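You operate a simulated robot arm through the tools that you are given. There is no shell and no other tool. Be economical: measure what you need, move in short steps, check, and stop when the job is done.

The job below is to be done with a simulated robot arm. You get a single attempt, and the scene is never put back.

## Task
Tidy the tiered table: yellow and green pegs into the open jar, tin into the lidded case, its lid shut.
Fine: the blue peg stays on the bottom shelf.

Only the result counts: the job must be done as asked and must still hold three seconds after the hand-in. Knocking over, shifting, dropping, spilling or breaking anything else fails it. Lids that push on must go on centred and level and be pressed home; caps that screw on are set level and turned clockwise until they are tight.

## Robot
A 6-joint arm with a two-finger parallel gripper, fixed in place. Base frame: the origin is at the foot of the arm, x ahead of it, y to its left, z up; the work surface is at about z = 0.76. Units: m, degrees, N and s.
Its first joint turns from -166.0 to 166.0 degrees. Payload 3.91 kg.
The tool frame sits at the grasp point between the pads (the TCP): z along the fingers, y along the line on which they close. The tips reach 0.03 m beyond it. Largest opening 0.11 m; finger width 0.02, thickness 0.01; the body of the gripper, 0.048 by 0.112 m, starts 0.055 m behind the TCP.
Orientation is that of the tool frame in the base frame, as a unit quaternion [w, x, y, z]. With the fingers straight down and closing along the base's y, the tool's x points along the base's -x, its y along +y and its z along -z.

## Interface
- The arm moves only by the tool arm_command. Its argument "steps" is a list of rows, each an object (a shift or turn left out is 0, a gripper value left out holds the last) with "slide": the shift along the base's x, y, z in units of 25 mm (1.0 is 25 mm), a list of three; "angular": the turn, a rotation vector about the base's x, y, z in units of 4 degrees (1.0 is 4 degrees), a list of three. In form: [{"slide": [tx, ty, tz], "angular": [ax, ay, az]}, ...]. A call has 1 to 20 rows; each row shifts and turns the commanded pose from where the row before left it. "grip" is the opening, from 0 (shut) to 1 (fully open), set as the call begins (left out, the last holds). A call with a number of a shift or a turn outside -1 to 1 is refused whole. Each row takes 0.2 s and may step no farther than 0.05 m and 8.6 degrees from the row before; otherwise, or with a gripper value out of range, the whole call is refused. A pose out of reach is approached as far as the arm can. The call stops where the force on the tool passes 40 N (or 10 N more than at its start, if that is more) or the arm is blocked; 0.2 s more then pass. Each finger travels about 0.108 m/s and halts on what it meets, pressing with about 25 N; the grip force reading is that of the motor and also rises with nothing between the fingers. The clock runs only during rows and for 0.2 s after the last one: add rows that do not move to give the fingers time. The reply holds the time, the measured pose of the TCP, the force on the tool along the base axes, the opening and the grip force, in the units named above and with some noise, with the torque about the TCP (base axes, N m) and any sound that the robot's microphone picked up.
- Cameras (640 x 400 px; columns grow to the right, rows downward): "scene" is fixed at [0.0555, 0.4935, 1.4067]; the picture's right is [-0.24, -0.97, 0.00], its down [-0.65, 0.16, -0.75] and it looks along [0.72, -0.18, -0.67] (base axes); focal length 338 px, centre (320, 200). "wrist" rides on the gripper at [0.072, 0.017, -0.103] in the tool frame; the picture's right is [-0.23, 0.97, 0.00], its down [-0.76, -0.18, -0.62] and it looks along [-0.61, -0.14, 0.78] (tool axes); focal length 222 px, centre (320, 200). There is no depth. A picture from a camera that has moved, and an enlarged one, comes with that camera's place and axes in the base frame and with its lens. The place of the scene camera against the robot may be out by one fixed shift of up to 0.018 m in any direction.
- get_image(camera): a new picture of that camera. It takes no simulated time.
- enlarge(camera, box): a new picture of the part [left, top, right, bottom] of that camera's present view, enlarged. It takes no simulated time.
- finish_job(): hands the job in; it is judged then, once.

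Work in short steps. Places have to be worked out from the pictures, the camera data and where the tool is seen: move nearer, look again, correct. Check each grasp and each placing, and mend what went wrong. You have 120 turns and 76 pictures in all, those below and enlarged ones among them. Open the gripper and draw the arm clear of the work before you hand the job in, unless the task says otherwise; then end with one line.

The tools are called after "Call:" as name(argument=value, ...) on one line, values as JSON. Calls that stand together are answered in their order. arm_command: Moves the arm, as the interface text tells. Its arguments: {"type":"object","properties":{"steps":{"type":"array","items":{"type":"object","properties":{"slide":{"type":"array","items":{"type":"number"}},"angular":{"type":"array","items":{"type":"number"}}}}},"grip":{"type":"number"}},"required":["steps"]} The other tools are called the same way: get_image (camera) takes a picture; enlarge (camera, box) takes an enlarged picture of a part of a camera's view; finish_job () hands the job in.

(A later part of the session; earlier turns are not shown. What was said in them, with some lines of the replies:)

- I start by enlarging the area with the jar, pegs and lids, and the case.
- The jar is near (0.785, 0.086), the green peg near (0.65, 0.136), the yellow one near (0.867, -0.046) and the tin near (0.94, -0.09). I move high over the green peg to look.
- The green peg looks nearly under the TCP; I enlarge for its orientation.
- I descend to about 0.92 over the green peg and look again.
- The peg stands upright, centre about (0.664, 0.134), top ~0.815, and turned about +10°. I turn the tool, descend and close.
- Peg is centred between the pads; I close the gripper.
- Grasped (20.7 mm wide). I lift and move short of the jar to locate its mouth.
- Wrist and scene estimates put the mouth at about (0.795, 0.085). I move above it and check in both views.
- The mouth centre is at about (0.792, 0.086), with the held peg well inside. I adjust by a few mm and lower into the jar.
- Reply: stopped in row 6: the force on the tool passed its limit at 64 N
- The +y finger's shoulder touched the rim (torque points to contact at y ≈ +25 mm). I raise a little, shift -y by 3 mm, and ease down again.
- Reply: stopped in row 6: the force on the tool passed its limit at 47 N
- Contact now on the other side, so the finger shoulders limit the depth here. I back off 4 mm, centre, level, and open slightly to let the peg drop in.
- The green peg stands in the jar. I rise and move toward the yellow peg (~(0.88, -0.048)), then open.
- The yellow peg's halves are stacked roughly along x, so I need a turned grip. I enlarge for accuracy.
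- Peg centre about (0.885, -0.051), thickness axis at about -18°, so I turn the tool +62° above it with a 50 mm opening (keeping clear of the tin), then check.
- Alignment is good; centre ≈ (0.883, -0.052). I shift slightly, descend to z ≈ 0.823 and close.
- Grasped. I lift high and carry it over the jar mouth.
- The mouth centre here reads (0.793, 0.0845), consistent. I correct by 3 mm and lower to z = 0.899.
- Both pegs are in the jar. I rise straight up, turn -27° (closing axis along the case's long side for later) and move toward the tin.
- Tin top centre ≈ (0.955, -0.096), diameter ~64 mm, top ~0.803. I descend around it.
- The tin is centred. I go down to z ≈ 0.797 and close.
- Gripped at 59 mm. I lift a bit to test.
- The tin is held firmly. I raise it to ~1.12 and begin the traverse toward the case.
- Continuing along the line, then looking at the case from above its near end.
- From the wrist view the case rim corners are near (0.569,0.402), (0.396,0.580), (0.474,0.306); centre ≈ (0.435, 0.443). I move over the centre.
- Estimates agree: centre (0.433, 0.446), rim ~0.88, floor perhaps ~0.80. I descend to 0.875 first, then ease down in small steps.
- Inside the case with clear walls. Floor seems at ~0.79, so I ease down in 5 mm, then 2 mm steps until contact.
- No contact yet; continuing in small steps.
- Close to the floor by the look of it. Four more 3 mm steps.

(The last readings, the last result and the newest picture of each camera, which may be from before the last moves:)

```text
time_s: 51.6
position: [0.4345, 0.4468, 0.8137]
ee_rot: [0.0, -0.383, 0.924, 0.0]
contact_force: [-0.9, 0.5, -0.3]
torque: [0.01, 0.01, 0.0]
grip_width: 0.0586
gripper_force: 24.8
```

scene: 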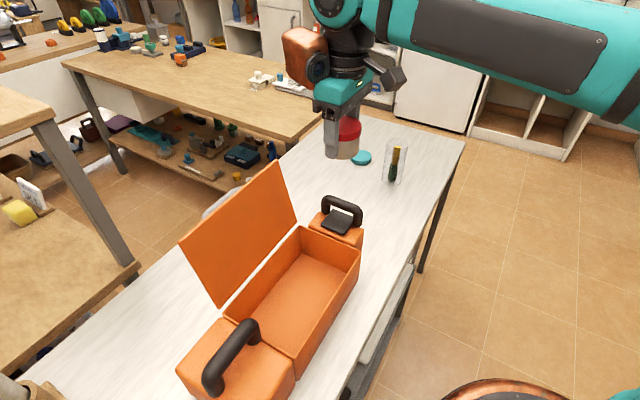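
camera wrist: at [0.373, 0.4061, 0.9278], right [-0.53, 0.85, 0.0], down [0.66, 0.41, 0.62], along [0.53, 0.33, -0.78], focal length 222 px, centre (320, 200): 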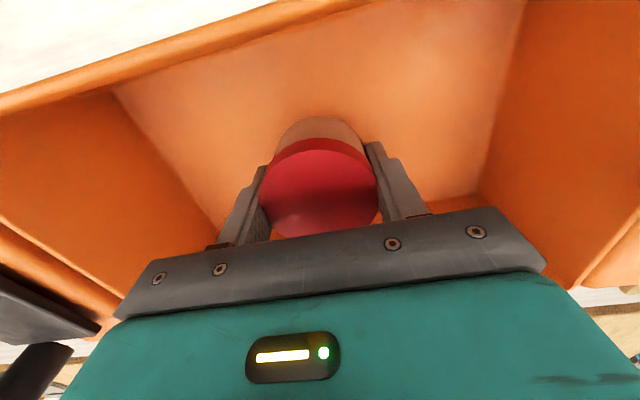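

Call:
arm_command(steps=[{"slide": [0, 0, -0.1]}, {"slide": [0, 0, -0.1]}, {"slide": [0, 0, -0.1]}])

Call:
get_image(camera="wrist")

```text
time_s: 52.4
position: [0.4349, 0.4468, 0.8069]
ee_rot: [0.0, -0.383, 0.924, 0.001]
contact_force: [-0.2, -0.3, -1.0]
torque: [-0.03, 0.02, -0.01]
grip_width: 0.0586
gripper_force: 25.5
```

```text
35 pictures are left
camera wrist: at [0.3733, 0.4061, 0.9106], right [-0.53, 0.85, 0.0], down [0.66, 0.41, 0.62], along [0.53, 0.33, -0.78], focal length 222 px, centre (320, 200)
```

wrist: 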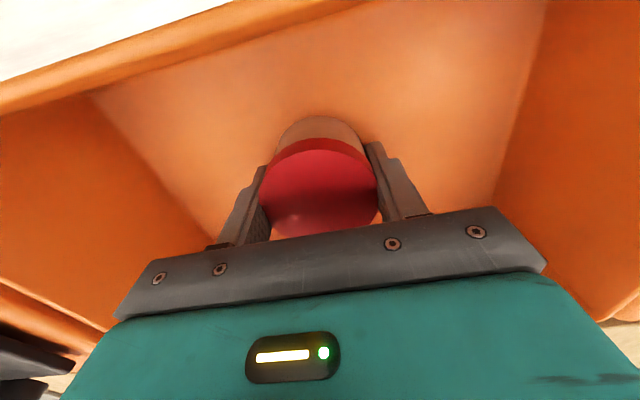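

Call:
arm_command(steps=[{"slide": [0, 0, -0.08]}, {"slide": [0, 0, -0.08]}, {"slide": [0, 0, -0.08]}])

```text
time_s: 53.2
position: [0.4354, 0.446, 0.8005]
ee_rot: [0.0, -0.383, 0.924, 0.0]
contact_force: [-0.6, 0.0, -0.5]
torque: [-0.03, -0.01, 0.0]
grip_width: 0.0586
gripper_force: 25.1
```

Call:
arm_command(steps=[{"slide": [0, 0, -0.06]}, {"slide": [0, 0, -0.06]}])

```text
time_s: 53.8
position: [0.4355, 0.4447, 0.7998]
ee_rot: [0.0, -0.383, 0.924, 0.001]
contact_force: [0.2, -0.8, 18.6]
torque: [-0.25, -0.24, -0.15]
grip_width: 0.0586
gripper_force: 25.6
```

Contact under the tin (floor at ~0.765). I relieve 1 mm and open the fingers.

Call:
arm_command(steps=[{"slide": [0, 0, 0.06]}, {}])

Call:
arm_command(steps=[{}, {}, {}], grip=0.8)

Call:
arm_command(steps=[{"slide": [0, 0, 0.5]}, {"slide": [0, 0, 1]}, {"slide": [0, 0, 1]}, {"slide": [0, 0, 1]}, {"slide": [0, 0, 1]}, {"slide": [0, 0, 1]}, {"slide": [0, 0, 1]}, {"slide": [0, 0, 1]}, {"slide": [0, 0, 1]}, {"slide": [0, 0, 1]}, {"slide": [0, 0, 1]}, {"slide": [0, 0, 1]}, {"slide": [0, 0, 1]}, {}])

Call:
get_image(camera="wrist")

Call:
enlarge(camera="scene", box=[160, 100, 420, 400])

```text
time_s: 54.4
position: [0.4349, 0.4449, 0.7989]
ee_rot: [-0.001, -0.383, 0.924, 0.001]
contact_force: [1.2, 0.1, -0.2]
torque: [0.04, -0.01, 0.03]
grip_width: 0.0585
gripper_force: 24.7
```

```text
time_s: 55.2
position: [0.4359, 0.4458, 0.7982]
ee_rot: [-0.001, -0.382, 0.924, 0.001]
contact_force: [0.4, -0.1, -0.1]
torque: [-0.01, 0.02, -0.02]
grip_width: 0.0883
gripper_force: 0.1
```

```text
time_s: 58.2
position: [0.4344, 0.4461, 1.1126]
ee_rot: [0.0, -0.383, 0.924, 0.001]
contact_force: [-0.6, -0.4, 0.1]
torque: [0.0, -0.02, -0.03]
grip_width: 0.0883
gripper_force: 0.2
```

```text
34 pictures are left
camera wrist: at [0.3728, 0.4063, 1.2165], right [-0.53, 0.85, 0.0], down [0.66, 0.41, 0.62], along [0.53, 0.33, -0.78], focal length 222 px, centre (320, 200)
```

wrist: 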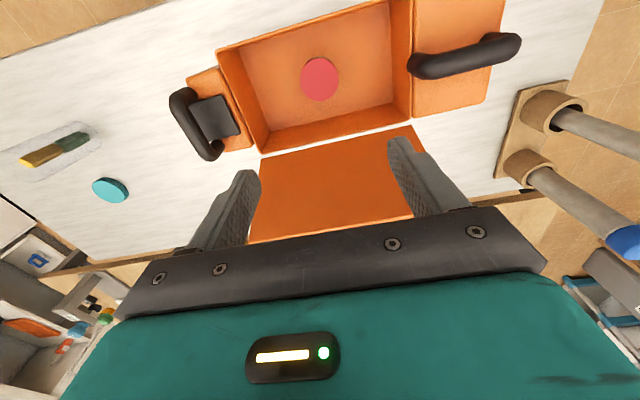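

```text
1.33 times, centred on (290, 250) of scene
camera zoom: at [0.0555, 0.4935, 1.4067], right [-0.24, -0.97, 0.0], down [-0.65, 0.16, -0.75], along [0.72, -0.18, -0.67], focal length 450 px, centre (360, 133)
```

zoom: 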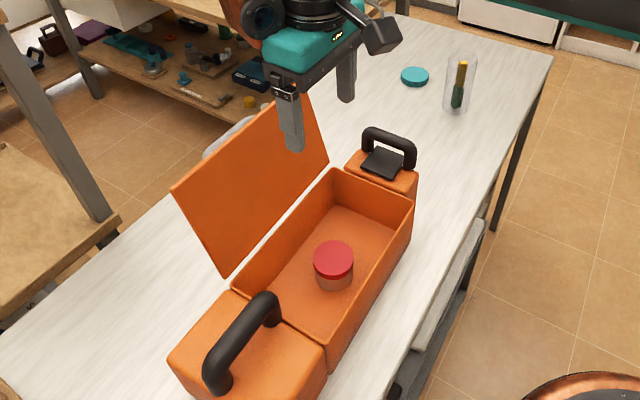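

Tin is in the case. The lid leans ~12° past vertical, hinge around (0.494, 0.504, 0.876), top edge ~z 1.035. I'll straddle its top edge with the fingers to guide it shut gently: turn the tool -90° and move above the edge.

Call:
arm_command(steps=[{"slide": [0, 0, 1], "angular": [0, 0, -1]}, {"angular": [0, 0, -1]}, {"angular": [0, 0, -1]}, {"angular": [0, 0, -1]}, {"angular": [0, 0, -1]}, {"angular": [0, 0, -1]}, {"angular": [0, 0, -1]}, {"angular": [0, 0, -1]}, {"angular": [0, 0, -1]}, {"angular": [0, 0, -1]}, {"angular": [0, 0, -1]}, {"angular": [0, 0, -1]}, {"angular": [0, 0, -1]}, {"angular": [0, 0, -1]}, {"angular": [0, 0, -1]}, {"angular": [0, 0, -1]}, {"angular": [0, 0, -1]}, {"angular": [0, 0, -1]}, {"angular": [0, 0, -1]}, {"angular": [0, 0, -1]}], grip=0.5)

Call:
arm_command(steps=[{"slide": [0.8, 0.8, 0], "angular": [0, 0, -1]}, {"slide": [0.8, 0.8, 0], "angular": [0, 0, -1]}, {"slide": [0.8, 0.8, 0], "angular": [0, 0, -0.5]}, {"slide": [0.8, 0.8, 0]}, {}])

Call:
get_image(camera="wrist")

Call:
enlarge(camera="scene", box=[160, 40, 420, 320])

```text
time_s: 62.4
position: [0.4364, 0.4463, 1.1364]
ee_rot: [0.0, 0.301, 0.954, 0.001]
contact_force: [-0.3, -0.5, 0.6]
torque: [-0.01, 0.0, -0.02]
grip_width: 0.055
gripper_force: 0.1
```

```text
time_s: 63.6
position: [0.5146, 0.524, 1.1366]
ee_rot: [0.0, 0.383, 0.924, 0.001]
contact_force: [-0.4, 0.1, 0.2]
torque: [0.0, 0.01, 0.05]
grip_width: 0.055
gripper_force: 0.0
```

```text
32 pictures are left
camera wrist: at [0.4762, 0.5876, 1.2404], right [0.85, 0.53, 0.0], down [0.41, -0.66, 0.62], along [0.33, -0.53, -0.78], focal length 222 px, centre (320, 200)
```

wrist: 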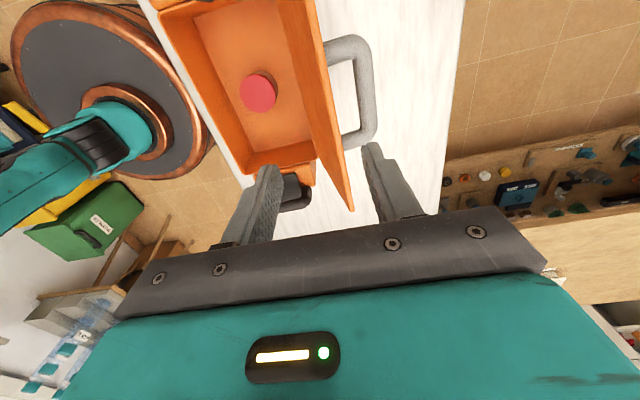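

```text
1.43 times, centred on (290, 180) of scene
camera zoom: at [0.0555, 0.4935, 1.4067], right [-0.24, -0.97, 0.0], down [-0.65, 0.16, -0.75], along [0.72, -0.18, -0.67], focal length 482 px, centre (363, 229)
```

zoom: 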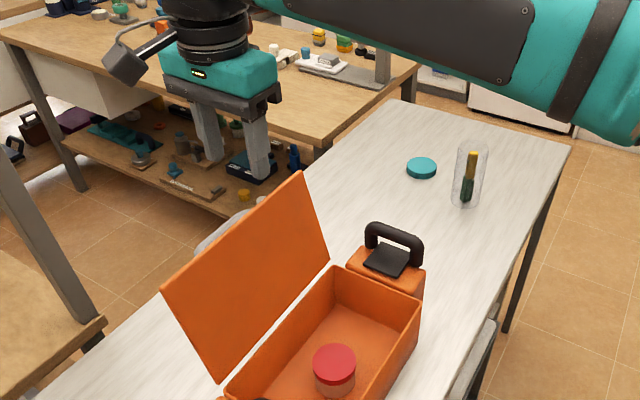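

The lid's top edge at mid-length is about (0.523, 0.535, 1.03). I shift ~8 mm outward and lower the fingers around the edge.

Call:
arm_command(steps=[{"slide": [0.3, 0.34, -0.6]}, {"slide": [0, 0, -0.6]}, {"slide": [0, 0, -0.6]}, {"slide": [0, 0, -0.6]}, {}])

Call:
get_image(camera="wrist")

Call:
enlarge(camera="scene", box=[160, 40, 420, 320])

```text
time_s: 64.8
position: [0.5223, 0.5339, 1.0748]
ee_rot: [0.001, 0.383, 0.924, 0.0]
contact_force: [-0.5, 0.2, -0.2]
torque: [0.02, 0.02, -0.01]
grip_width: 0.0553
gripper_force: 0.1
```

```text
30 pictures are left
camera wrist: at [0.4835, 0.5968, 1.1802], right [0.85, 0.53, 0.0], down [0.41, -0.66, 0.62], along [0.33, -0.53, -0.78], focal length 222 px, centre (320, 200)
```

wrist: 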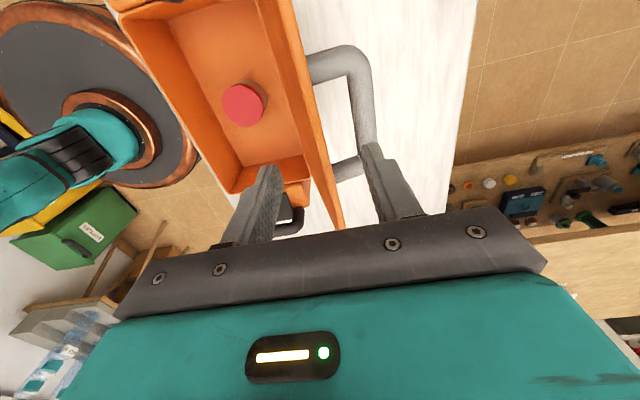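

```text
1.43 times, centred on (290, 180) of scene
camera zoom: at [0.0555, 0.4935, 1.4067], right [-0.24, -0.97, 0.0], down [-0.65, 0.16, -0.75], along [0.72, -0.18, -0.67], focal length 482 px, centre (363, 229)
```

zoom: 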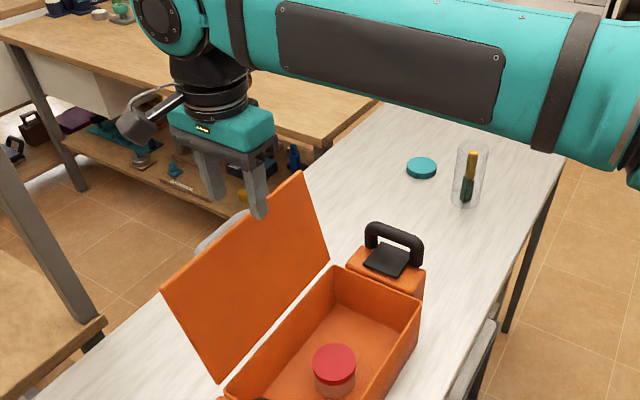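

There's a grey handle on the lid's outer face at mid-length. To keep the rear finger clear of it, I shift ~70 mm along the lid toward its near end, then look.

Call:
arm_command(steps=[{"slide": [0, 0, 0.4]}, {"slide": [0.64, -0.68, 0]}, {"slide": [0.64, -0.68, 0]}, {"slide": [0.64, -0.68, 0]}, {}])

Call:
enlarge(camera="wrist", box=[200, 40, 440, 240])

Call:
enlarge(camera="scene", box=[160, 80, 360, 280])

```text
time_s: 66.0
position: [0.5708, 0.4843, 1.0851]
ee_rot: [0.0, 0.383, 0.924, 0.001]
contact_force: [-0.8, 0.0, -0.2]
torque: [0.01, 0.03, -0.01]
grip_width: 0.055
gripper_force: 0.1
```

```text
2.00 times, centred on (320, 140) of wrist
camera zoom: at [0.5313, 0.5471, 1.1891], right [0.85, 0.53, 0.0], down [0.41, -0.66, 0.62], along [0.33, -0.53, -0.78], focal length 444 px, centre (320, 320)
```

zoom: 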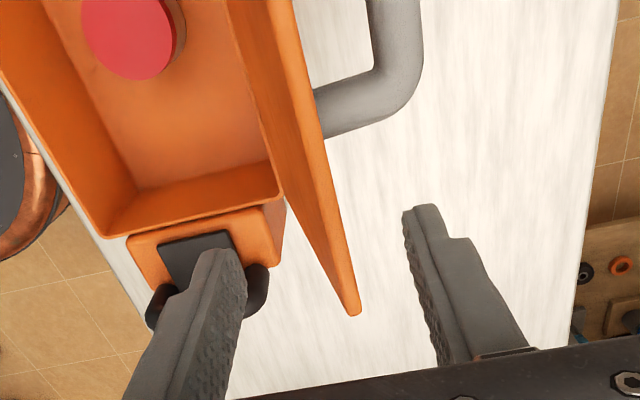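

```text
2.00 times, centred on (260, 180) of scene
camera zoom: at [0.0555, 0.4935, 1.4067], right [-0.24, -0.97, 0.0], down [-0.65, 0.16, -0.75], along [0.72, -0.18, -0.67], focal length 676 px, centre (440, 240)
```

zoom: 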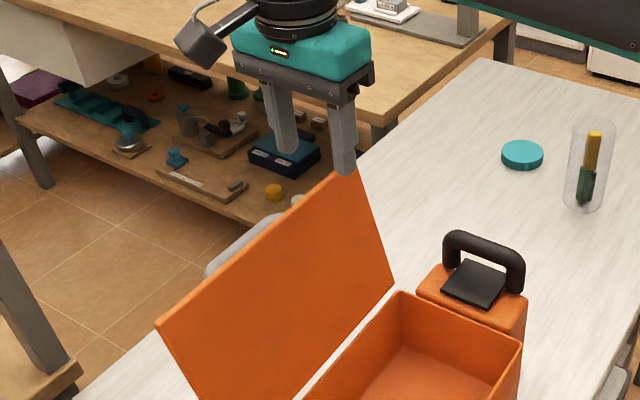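

Fingers straddle the lid edge well and clear the handle here. I lower to z ≈ 1.038 so the tips overlap the edge by ~2 cm.

Call:
arm_command(steps=[{"slide": [0, 0, -0.6]}, {"slide": [0, 0, -0.7]}, {"slide": [0, 0, -0.6]}, {}])

Call:
enlarge(camera="wrist", box=[200, 40, 440, 240])

```text
time_s: 67.0
position: [0.5704, 0.4838, 1.0377]
ee_rot: [0.0, 0.383, 0.924, 0.0]
contact_force: [0.1, -0.4, -0.2]
torque: [-0.02, -0.05, 0.01]
grip_width: 0.0552
gripper_force: 0.0
```

```text
2.00 times, centred on (320, 140) of wrist
camera zoom: at [0.5307, 0.5465, 1.1417], right [0.85, 0.53, 0.0], down [0.41, -0.66, 0.62], along [0.33, -0.53, -0.78], focal length 444 px, centre (320, 320)
```

zoom: 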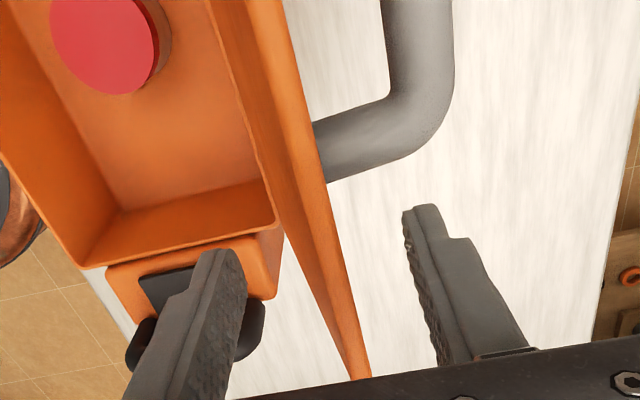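

The lid is between the fingers. I now move inward slowly (toward -x,-y) to bring the lid upright and check.

Call:
arm_command(steps=[{"slide": [-0.3, -0.285, 0.04]}, {"slide": [-0.3, -0.285, 0.04]}, {"slide": [-0.3, -0.285, 0.04]}, {"slide": [-0.3, -0.285, 0]}, {"slide": [-0.3, -0.285, 0]}, {"slide": [-0.3, -0.285, 0]}, {}])

Call:
enlarge(camera="wrist", box=[200, 40, 440, 240])

```text
time_s: 68.6
position: [0.5261, 0.4418, 1.0415]
ee_rot: [0.001, 0.383, 0.924, 0.001]
contact_force: [-1.0, 0.4, -1.1]
torque: [0.01, -0.01, -0.03]
grip_width: 0.0552
gripper_force: 0.1
```

```text
2.00 times, centred on (320, 140) of wrist
camera zoom: at [0.488, 0.5036, 1.1451], right [0.85, 0.53, 0.0], down [0.41, -0.66, 0.62], along [0.33, -0.53, -0.78], focal length 444 px, centre (320, 320)
```

zoom: 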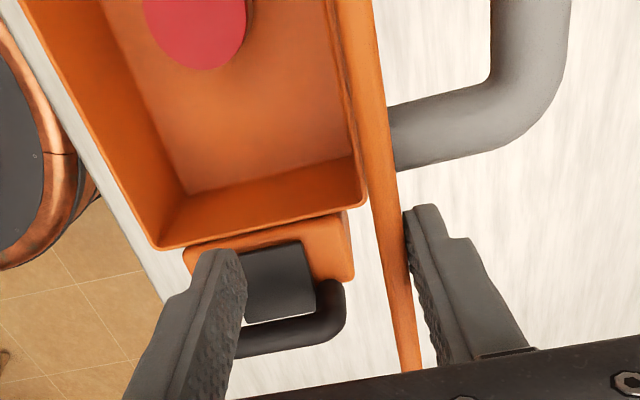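

The lid follows the rear finger and is near vertical. I continue along the arc.

Call:
arm_command(steps=[{"slide": [-0.3, -0.285, -0.05]}, {"slide": [-0.3, -0.285, -0.1]}, {"slide": [-0.3, -0.285, -0.15]}, {"slide": [-0.3, -0.285, -0.2]}, {"slide": [-0.3, -0.285, -0.2]}, {}])

Call:
get_image(camera="wrist")

Call:
enlarge(camera="scene", box=[160, 120, 420, 360])

```text
time_s: 70.0
position: [0.4873, 0.4044, 1.0253]
ee_rot: [0.0, 0.383, 0.924, 0.001]
contact_force: [-0.1, 0.2, 1.1]
torque: [-0.02, 0.01, -0.01]
grip_width: 0.0551
gripper_force: 0.2
```

```text
24 pictures are left
camera wrist: at [0.4495, 0.468, 1.129], right [0.85, 0.53, 0.0], down [0.41, -0.66, 0.62], along [0.33, -0.53, -0.78], focal length 222 px, centre (320, 200)
```

wrist: 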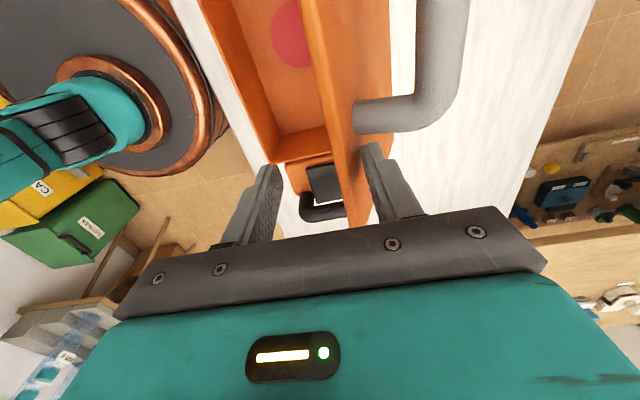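

```text
1.67 times, centred on (290, 240) of scene
camera zoom: at [0.0555, 0.4935, 1.4067], right [-0.24, -0.97, 0.0], down [-0.65, 0.16, -0.75], along [0.72, -0.18, -0.67], focal length 563 px, centre (370, 133)
```

zoom: 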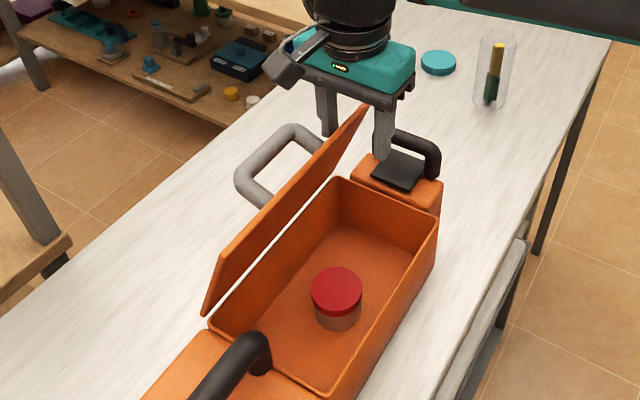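

The hinge has friction: the lid stays where pushed (~20° inward). I continue pushing inward and down, then check.

Call:
arm_command(steps=[{"slide": [-0.327, -0.312, -0.16]}, {"slide": [-0.327, -0.312, -0.16]}, {"slide": [-0.327, -0.312, -0.16]}, {"slide": [-0.327, -0.312, -0.16]}, {"slide": [-0.327, -0.312, -0.16]}, {"slide": [-0.327, -0.312, -0.16]}, {}])

Call:
get_image(camera="wrist")

Call:
enlarge(camera="scene", box=[160, 120, 420, 360])

```text
time_s: 71.6
position: [0.4381, 0.3578, 1.0007]
ee_rot: [-0.001, 0.383, 0.924, 0.001]
contact_force: [0.5, 0.3, -0.4]
torque: [0.01, 0.02, -0.01]
grip_width: 0.0551
gripper_force: 0.1
```

```text
22 pictures are left
camera wrist: at [0.4005, 0.4207, 1.105], right [0.85, 0.53, 0.0], down [0.41, -0.66, 0.62], along [0.33, -0.53, -0.78], focal length 222 px, centre (320, 200)
```

wrist: 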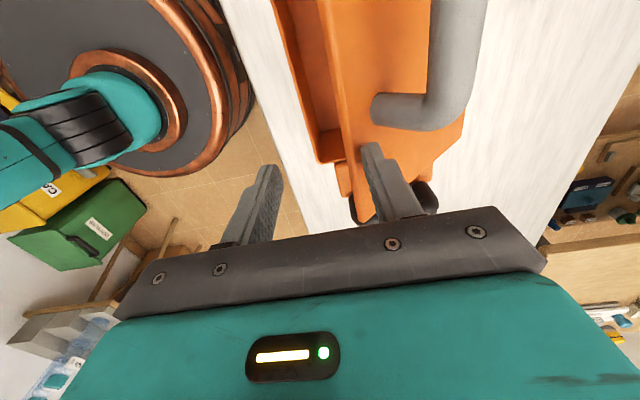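

```text
1.67 times, centred on (290, 240) of scene
camera zoom: at [0.0555, 0.4935, 1.4067], right [-0.24, -0.97, 0.0], down [-0.65, 0.16, -0.75], along [0.72, -0.18, -0.67], focal length 563 px, centre (370, 133)
```

zoom: 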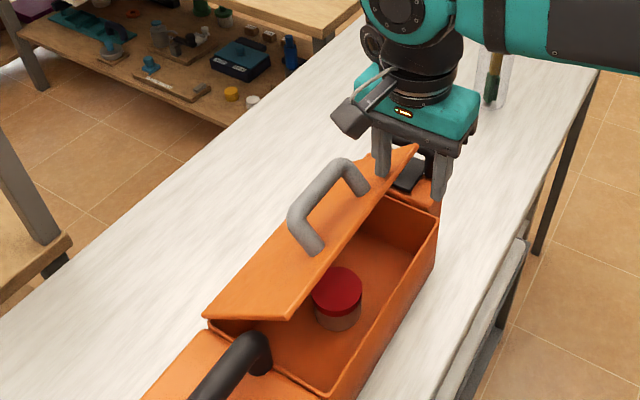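

The lid is at ~50° with the rear tip on it and the front finger outside the case. I press straight down in 10 mm steps.

Call:
arm_command(steps=[{"slide": [0, 0, -0.4]}, {"slide": [0, 0, -0.4]}, {"slide": [0, 0, -0.4]}, {"slide": [0, 0, -0.4]}, {"slide": [0, 0, -0.4]}, {"slide": [0, 0, -0.4]}, {}])

Call:
get_image(camera="wrist")

Call:
enlarge(camera="scene", box=[160, 120, 420, 360])

```text
time_s: 73.2
position: [0.4397, 0.3595, 0.9408]
ee_rot: [0.001, 0.382, 0.924, 0.001]
contact_force: [0.8, -0.3, 0.3]
torque: [0.01, 0.0, -0.01]
grip_width: 0.0549
gripper_force: 0.0
```

```text
20 pictures are left
camera wrist: at [0.4004, 0.4223, 1.0446], right [0.85, 0.53, 0.0], down [0.41, -0.66, 0.62], along [0.33, -0.53, -0.78], focal length 222 px, centre (320, 200)
```

wrist: 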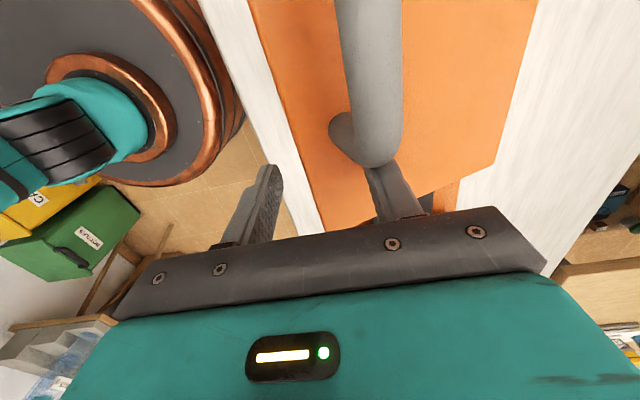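

```text
1.67 times, centred on (290, 240) of scene
camera zoom: at [0.0555, 0.4935, 1.4067], right [-0.24, -0.97, 0.0], down [-0.65, 0.16, -0.75], along [0.72, -0.18, -0.67], focal length 563 px, centre (370, 133)
```

zoom: 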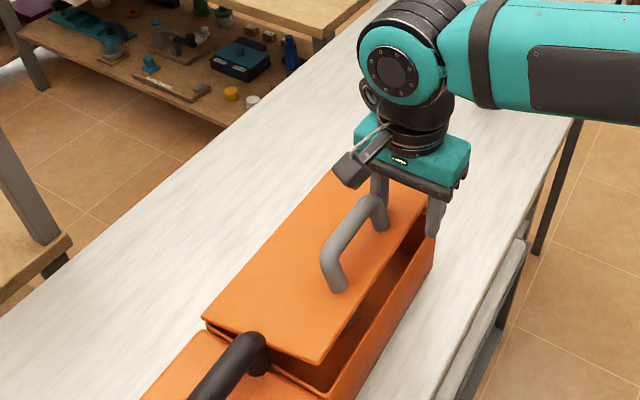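

Nearly shut. I continue in 5 mm steps to the rim.

Call:
arm_command(steps=[{"slide": [0, 0, -0.2]}, {"slide": [0, 0, -0.2]}, {"slide": [0, 0, -0.2]}, {"slide": [0, 0, -0.2]}, {"slide": [0, 0, -0.12]}, {"slide": [0, 0, -0.12]}])

Call:
enlarge(camera="scene", box=[160, 120, 420, 360])

```text
time_s: 74.6
position: [0.4387, 0.3587, 0.9133]
ee_rot: [0.001, 0.383, 0.924, 0.002]
contact_force: [-0.4, 0.2, -0.6]
torque: [-0.01, 0.02, 0.0]
grip_width: 0.0551
gripper_force: 0.1
```

```text
1.67 times, centred on (290, 240) of scene
camera zoom: at [0.0555, 0.4935, 1.4067], right [-0.24, -0.97, 0.0], down [-0.65, 0.16, -0.75], along [0.72, -0.18, -0.67], focal length 563 px, centre (370, 133)
```

zoom: 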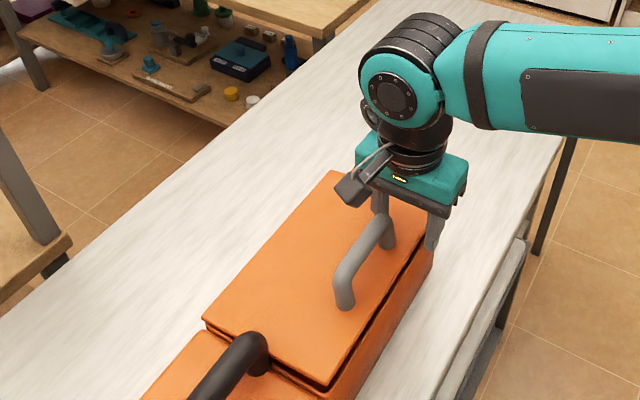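

A small gap remains. Going on in 2–3 mm steps.

Call:
arm_command(steps=[{"slide": [0, 0, -0.12]}, {"slide": [0, 0, -0.1]}, {"slide": [0, 0, -0.1]}, {"slide": [0, 0, -0.1]}])

Call:
enlarge(camera="scene", box=[220, 180, 380, 340])

```text
time_s: 75.6
position: [0.4399, 0.3583, 0.9041]
ee_rot: [0.0, 0.383, 0.924, 0.001]
contact_force: [0.2, -0.5, 0.1]
torque: [0.02, 0.02, 0.02]
grip_width: 0.0549
gripper_force: 0.0
```

```text
2.50 times, centred on (300, 260) of scene
camera zoom: at [0.0555, 0.4935, 1.4067], right [-0.24, -0.97, 0.0], down [-0.65, 0.16, -0.75], along [0.72, -0.18, -0.67], focal length 844 px, centre (370, 50)
```

zoom: 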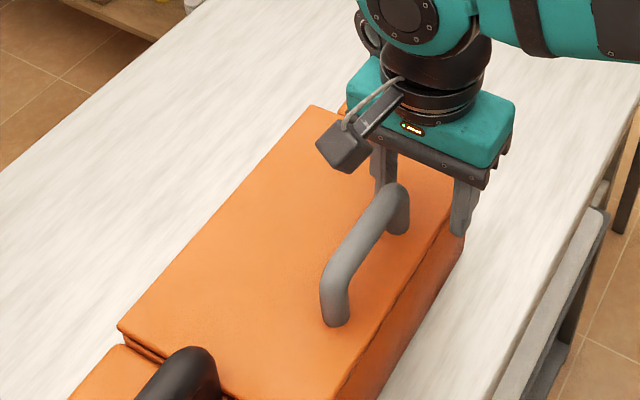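

Call:
arm_command(steps=[{"slide": [0, 0, -0.08]}, {"slide": [0, 0, -0.08]}, {"slide": [0, 0, -0.08]}])

Call:
enlarge(camera="scene", box=[220, 180, 380, 340])

```text
time_s: 76.4
position: [0.4377, 0.3583, 0.8992]
ee_rot: [0.001, 0.382, 0.924, 0.002]
contact_force: [1.0, 1.5, 12.2]
torque: [0.35, -0.25, 0.02]
grip_width: 0.0557
gripper_force: 0.6
```

```text
2.50 times, centred on (300, 260) of scene
camera zoom: at [0.0555, 0.4935, 1.4067], right [-0.24, -0.97, 0.0], down [-0.65, 0.16, -0.75], along [0.72, -0.18, -0.67], focal length 844 px, centre (370, 50)
```

zoom: 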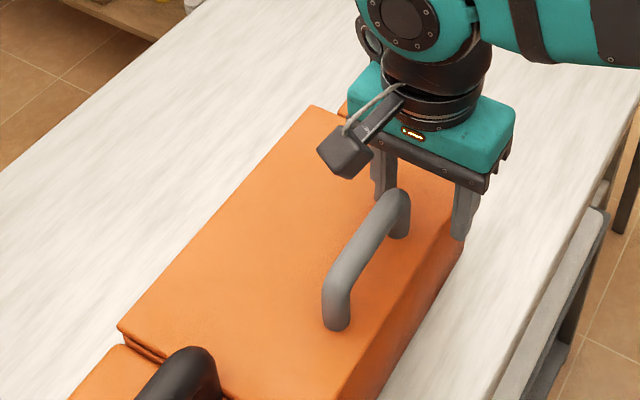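

The lid now meets the rim (12 N through the rear finger). A touch more press, then I retreat straight up.

Call:
arm_command(steps=[{"slide": [0, 0, -0.05]}, {}])

Call:
arm_command(steps=[{"slide": [0, 0, 0.4]}, {"slide": [0, 0, 1]}, {"slide": [0, 0, 1]}, {"slide": [0, 0, 1]}, {"slide": [0, 0, 1]}, {"slide": [0, 0, 1]}, {"slide": [0, 0, 1]}, {"slide": [0, 0, 1]}, {"slide": [0, 0, 1]}, {"slide": [0, 0, 1]}, {}])

Call:
enlarge(camera="scene", box=[160, 180, 400, 400])

Call:
get_image(camera="wrist")

```text
time_s: 77.0
position: [0.439, 0.3596, 0.8983]
ee_rot: [0.001, 0.382, 0.924, 0.003]
contact_force: [-1.5, 4.4, 33.6]
torque: [0.92, -0.72, 0.05]
grip_width: 0.0561
gripper_force: 1.0
```

```text
time_s: 79.4
position: [0.4377, 0.3583, 1.1319]
ee_rot: [0.0, 0.382, 0.924, 0.001]
contact_force: [-0.5, -0.8, 0.6]
torque: [-0.01, 0.0, 0.04]
grip_width: 0.0549
gripper_force: 0.0
```

```text
1.82 times, centred on (280, 290) of scene
camera zoom: at [0.0555, 0.4935, 1.4067], right [-0.24, -0.97, 0.0], down [-0.65, 0.16, -0.75], along [0.72, -0.18, -0.67], focal length 614 px, centre (393, 36)
```

zoom: 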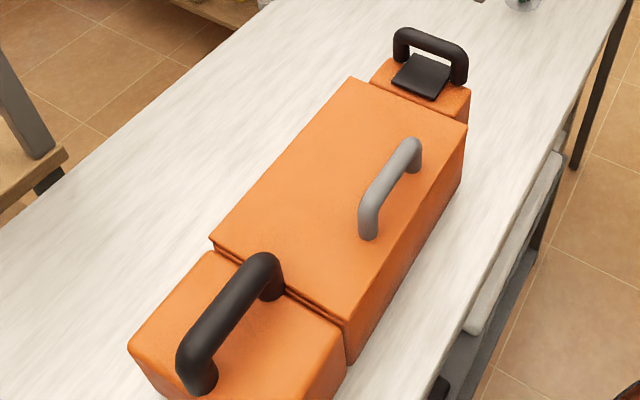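

```text
14 pictures are left
camera wrist: at [0.3996, 0.4208, 1.2359], right [0.85, 0.53, 0.0], down [0.41, -0.66, 0.62], along [0.33, -0.53, -0.78], focal length 222 px, centre (320, 200)
```

wrist: 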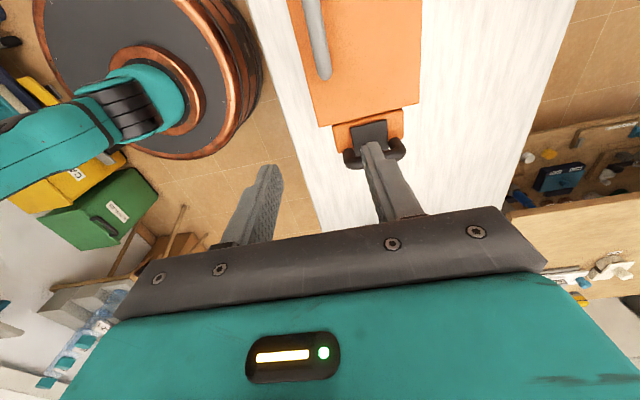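

The lid is shut flat. I open the gripper, draw the arm clear, and do a last check.

Call:
arm_command(steps=[{"slide": [0, 0, 1]}, {"slide": [0, 0, 1]}, {"slide": [0.3, -0.9, 0.5]}, {"slide": [0.3, -0.9, 0]}, {"slide": [0.3, -0.9, 0]}, {"slide": [0.3, -0.9, 0]}, {"slide": [0.3, -0.9, 0]}, {"slide": [0.3, -0.9, 0]}, {"slide": [0.3, -0.9, 0]}, {"slide": [0.3, -0.9, 0]}, {}, {}, {}], grip=1)

Call:
get_image(camera="scene")

Call:
enlarge(camera="scene", box=[160, 130, 440, 400])

```text
time_s: 82.2
position: [0.4972, 0.1794, 1.1945]
ee_rot: [0.0, 0.383, 0.924, 0.0]
contact_force: [0.5, 0.4, -0.2]
torque: [-0.02, 0.04, 0.01]
grip_width: 0.11
gripper_force: 0.1
```

```text
13 pictures are left
```

scene: 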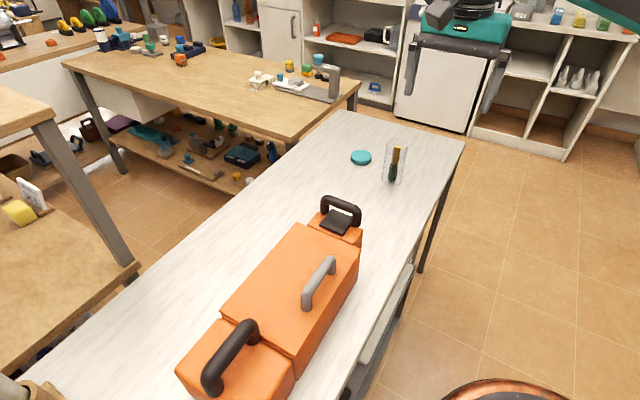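

```text
1.48 times, centred on (300, 265) of scene
camera zoom: at [0.0555, 0.4935, 1.4067], right [-0.24, -0.97, 0.0], down [-0.65, 0.16, -0.75], along [0.72, -0.18, -0.67], focal length 500 px, centre (350, 104)
```

zoom: 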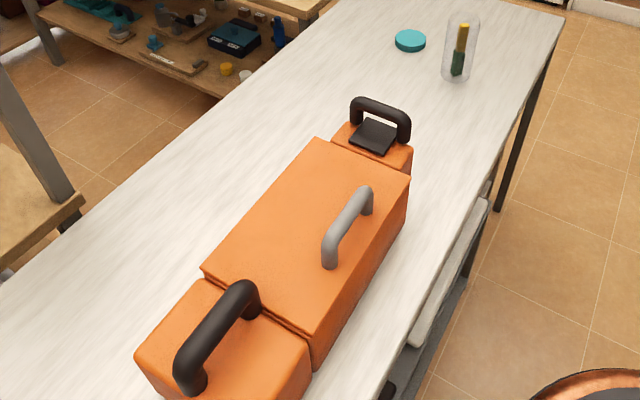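

Everything is in place: both pegs are in the jar, the tin is inside the case with its lid shut, and the rest looks unmoved. Handing in.

Call:
finish_job()

```text
The job is handed in.
```

The job is handed in: the yellow and green pegs are in the open jar (the yellow one standing on top of the green), the tin is in the case with its lid pressed shut, and I left the blue peg alone.
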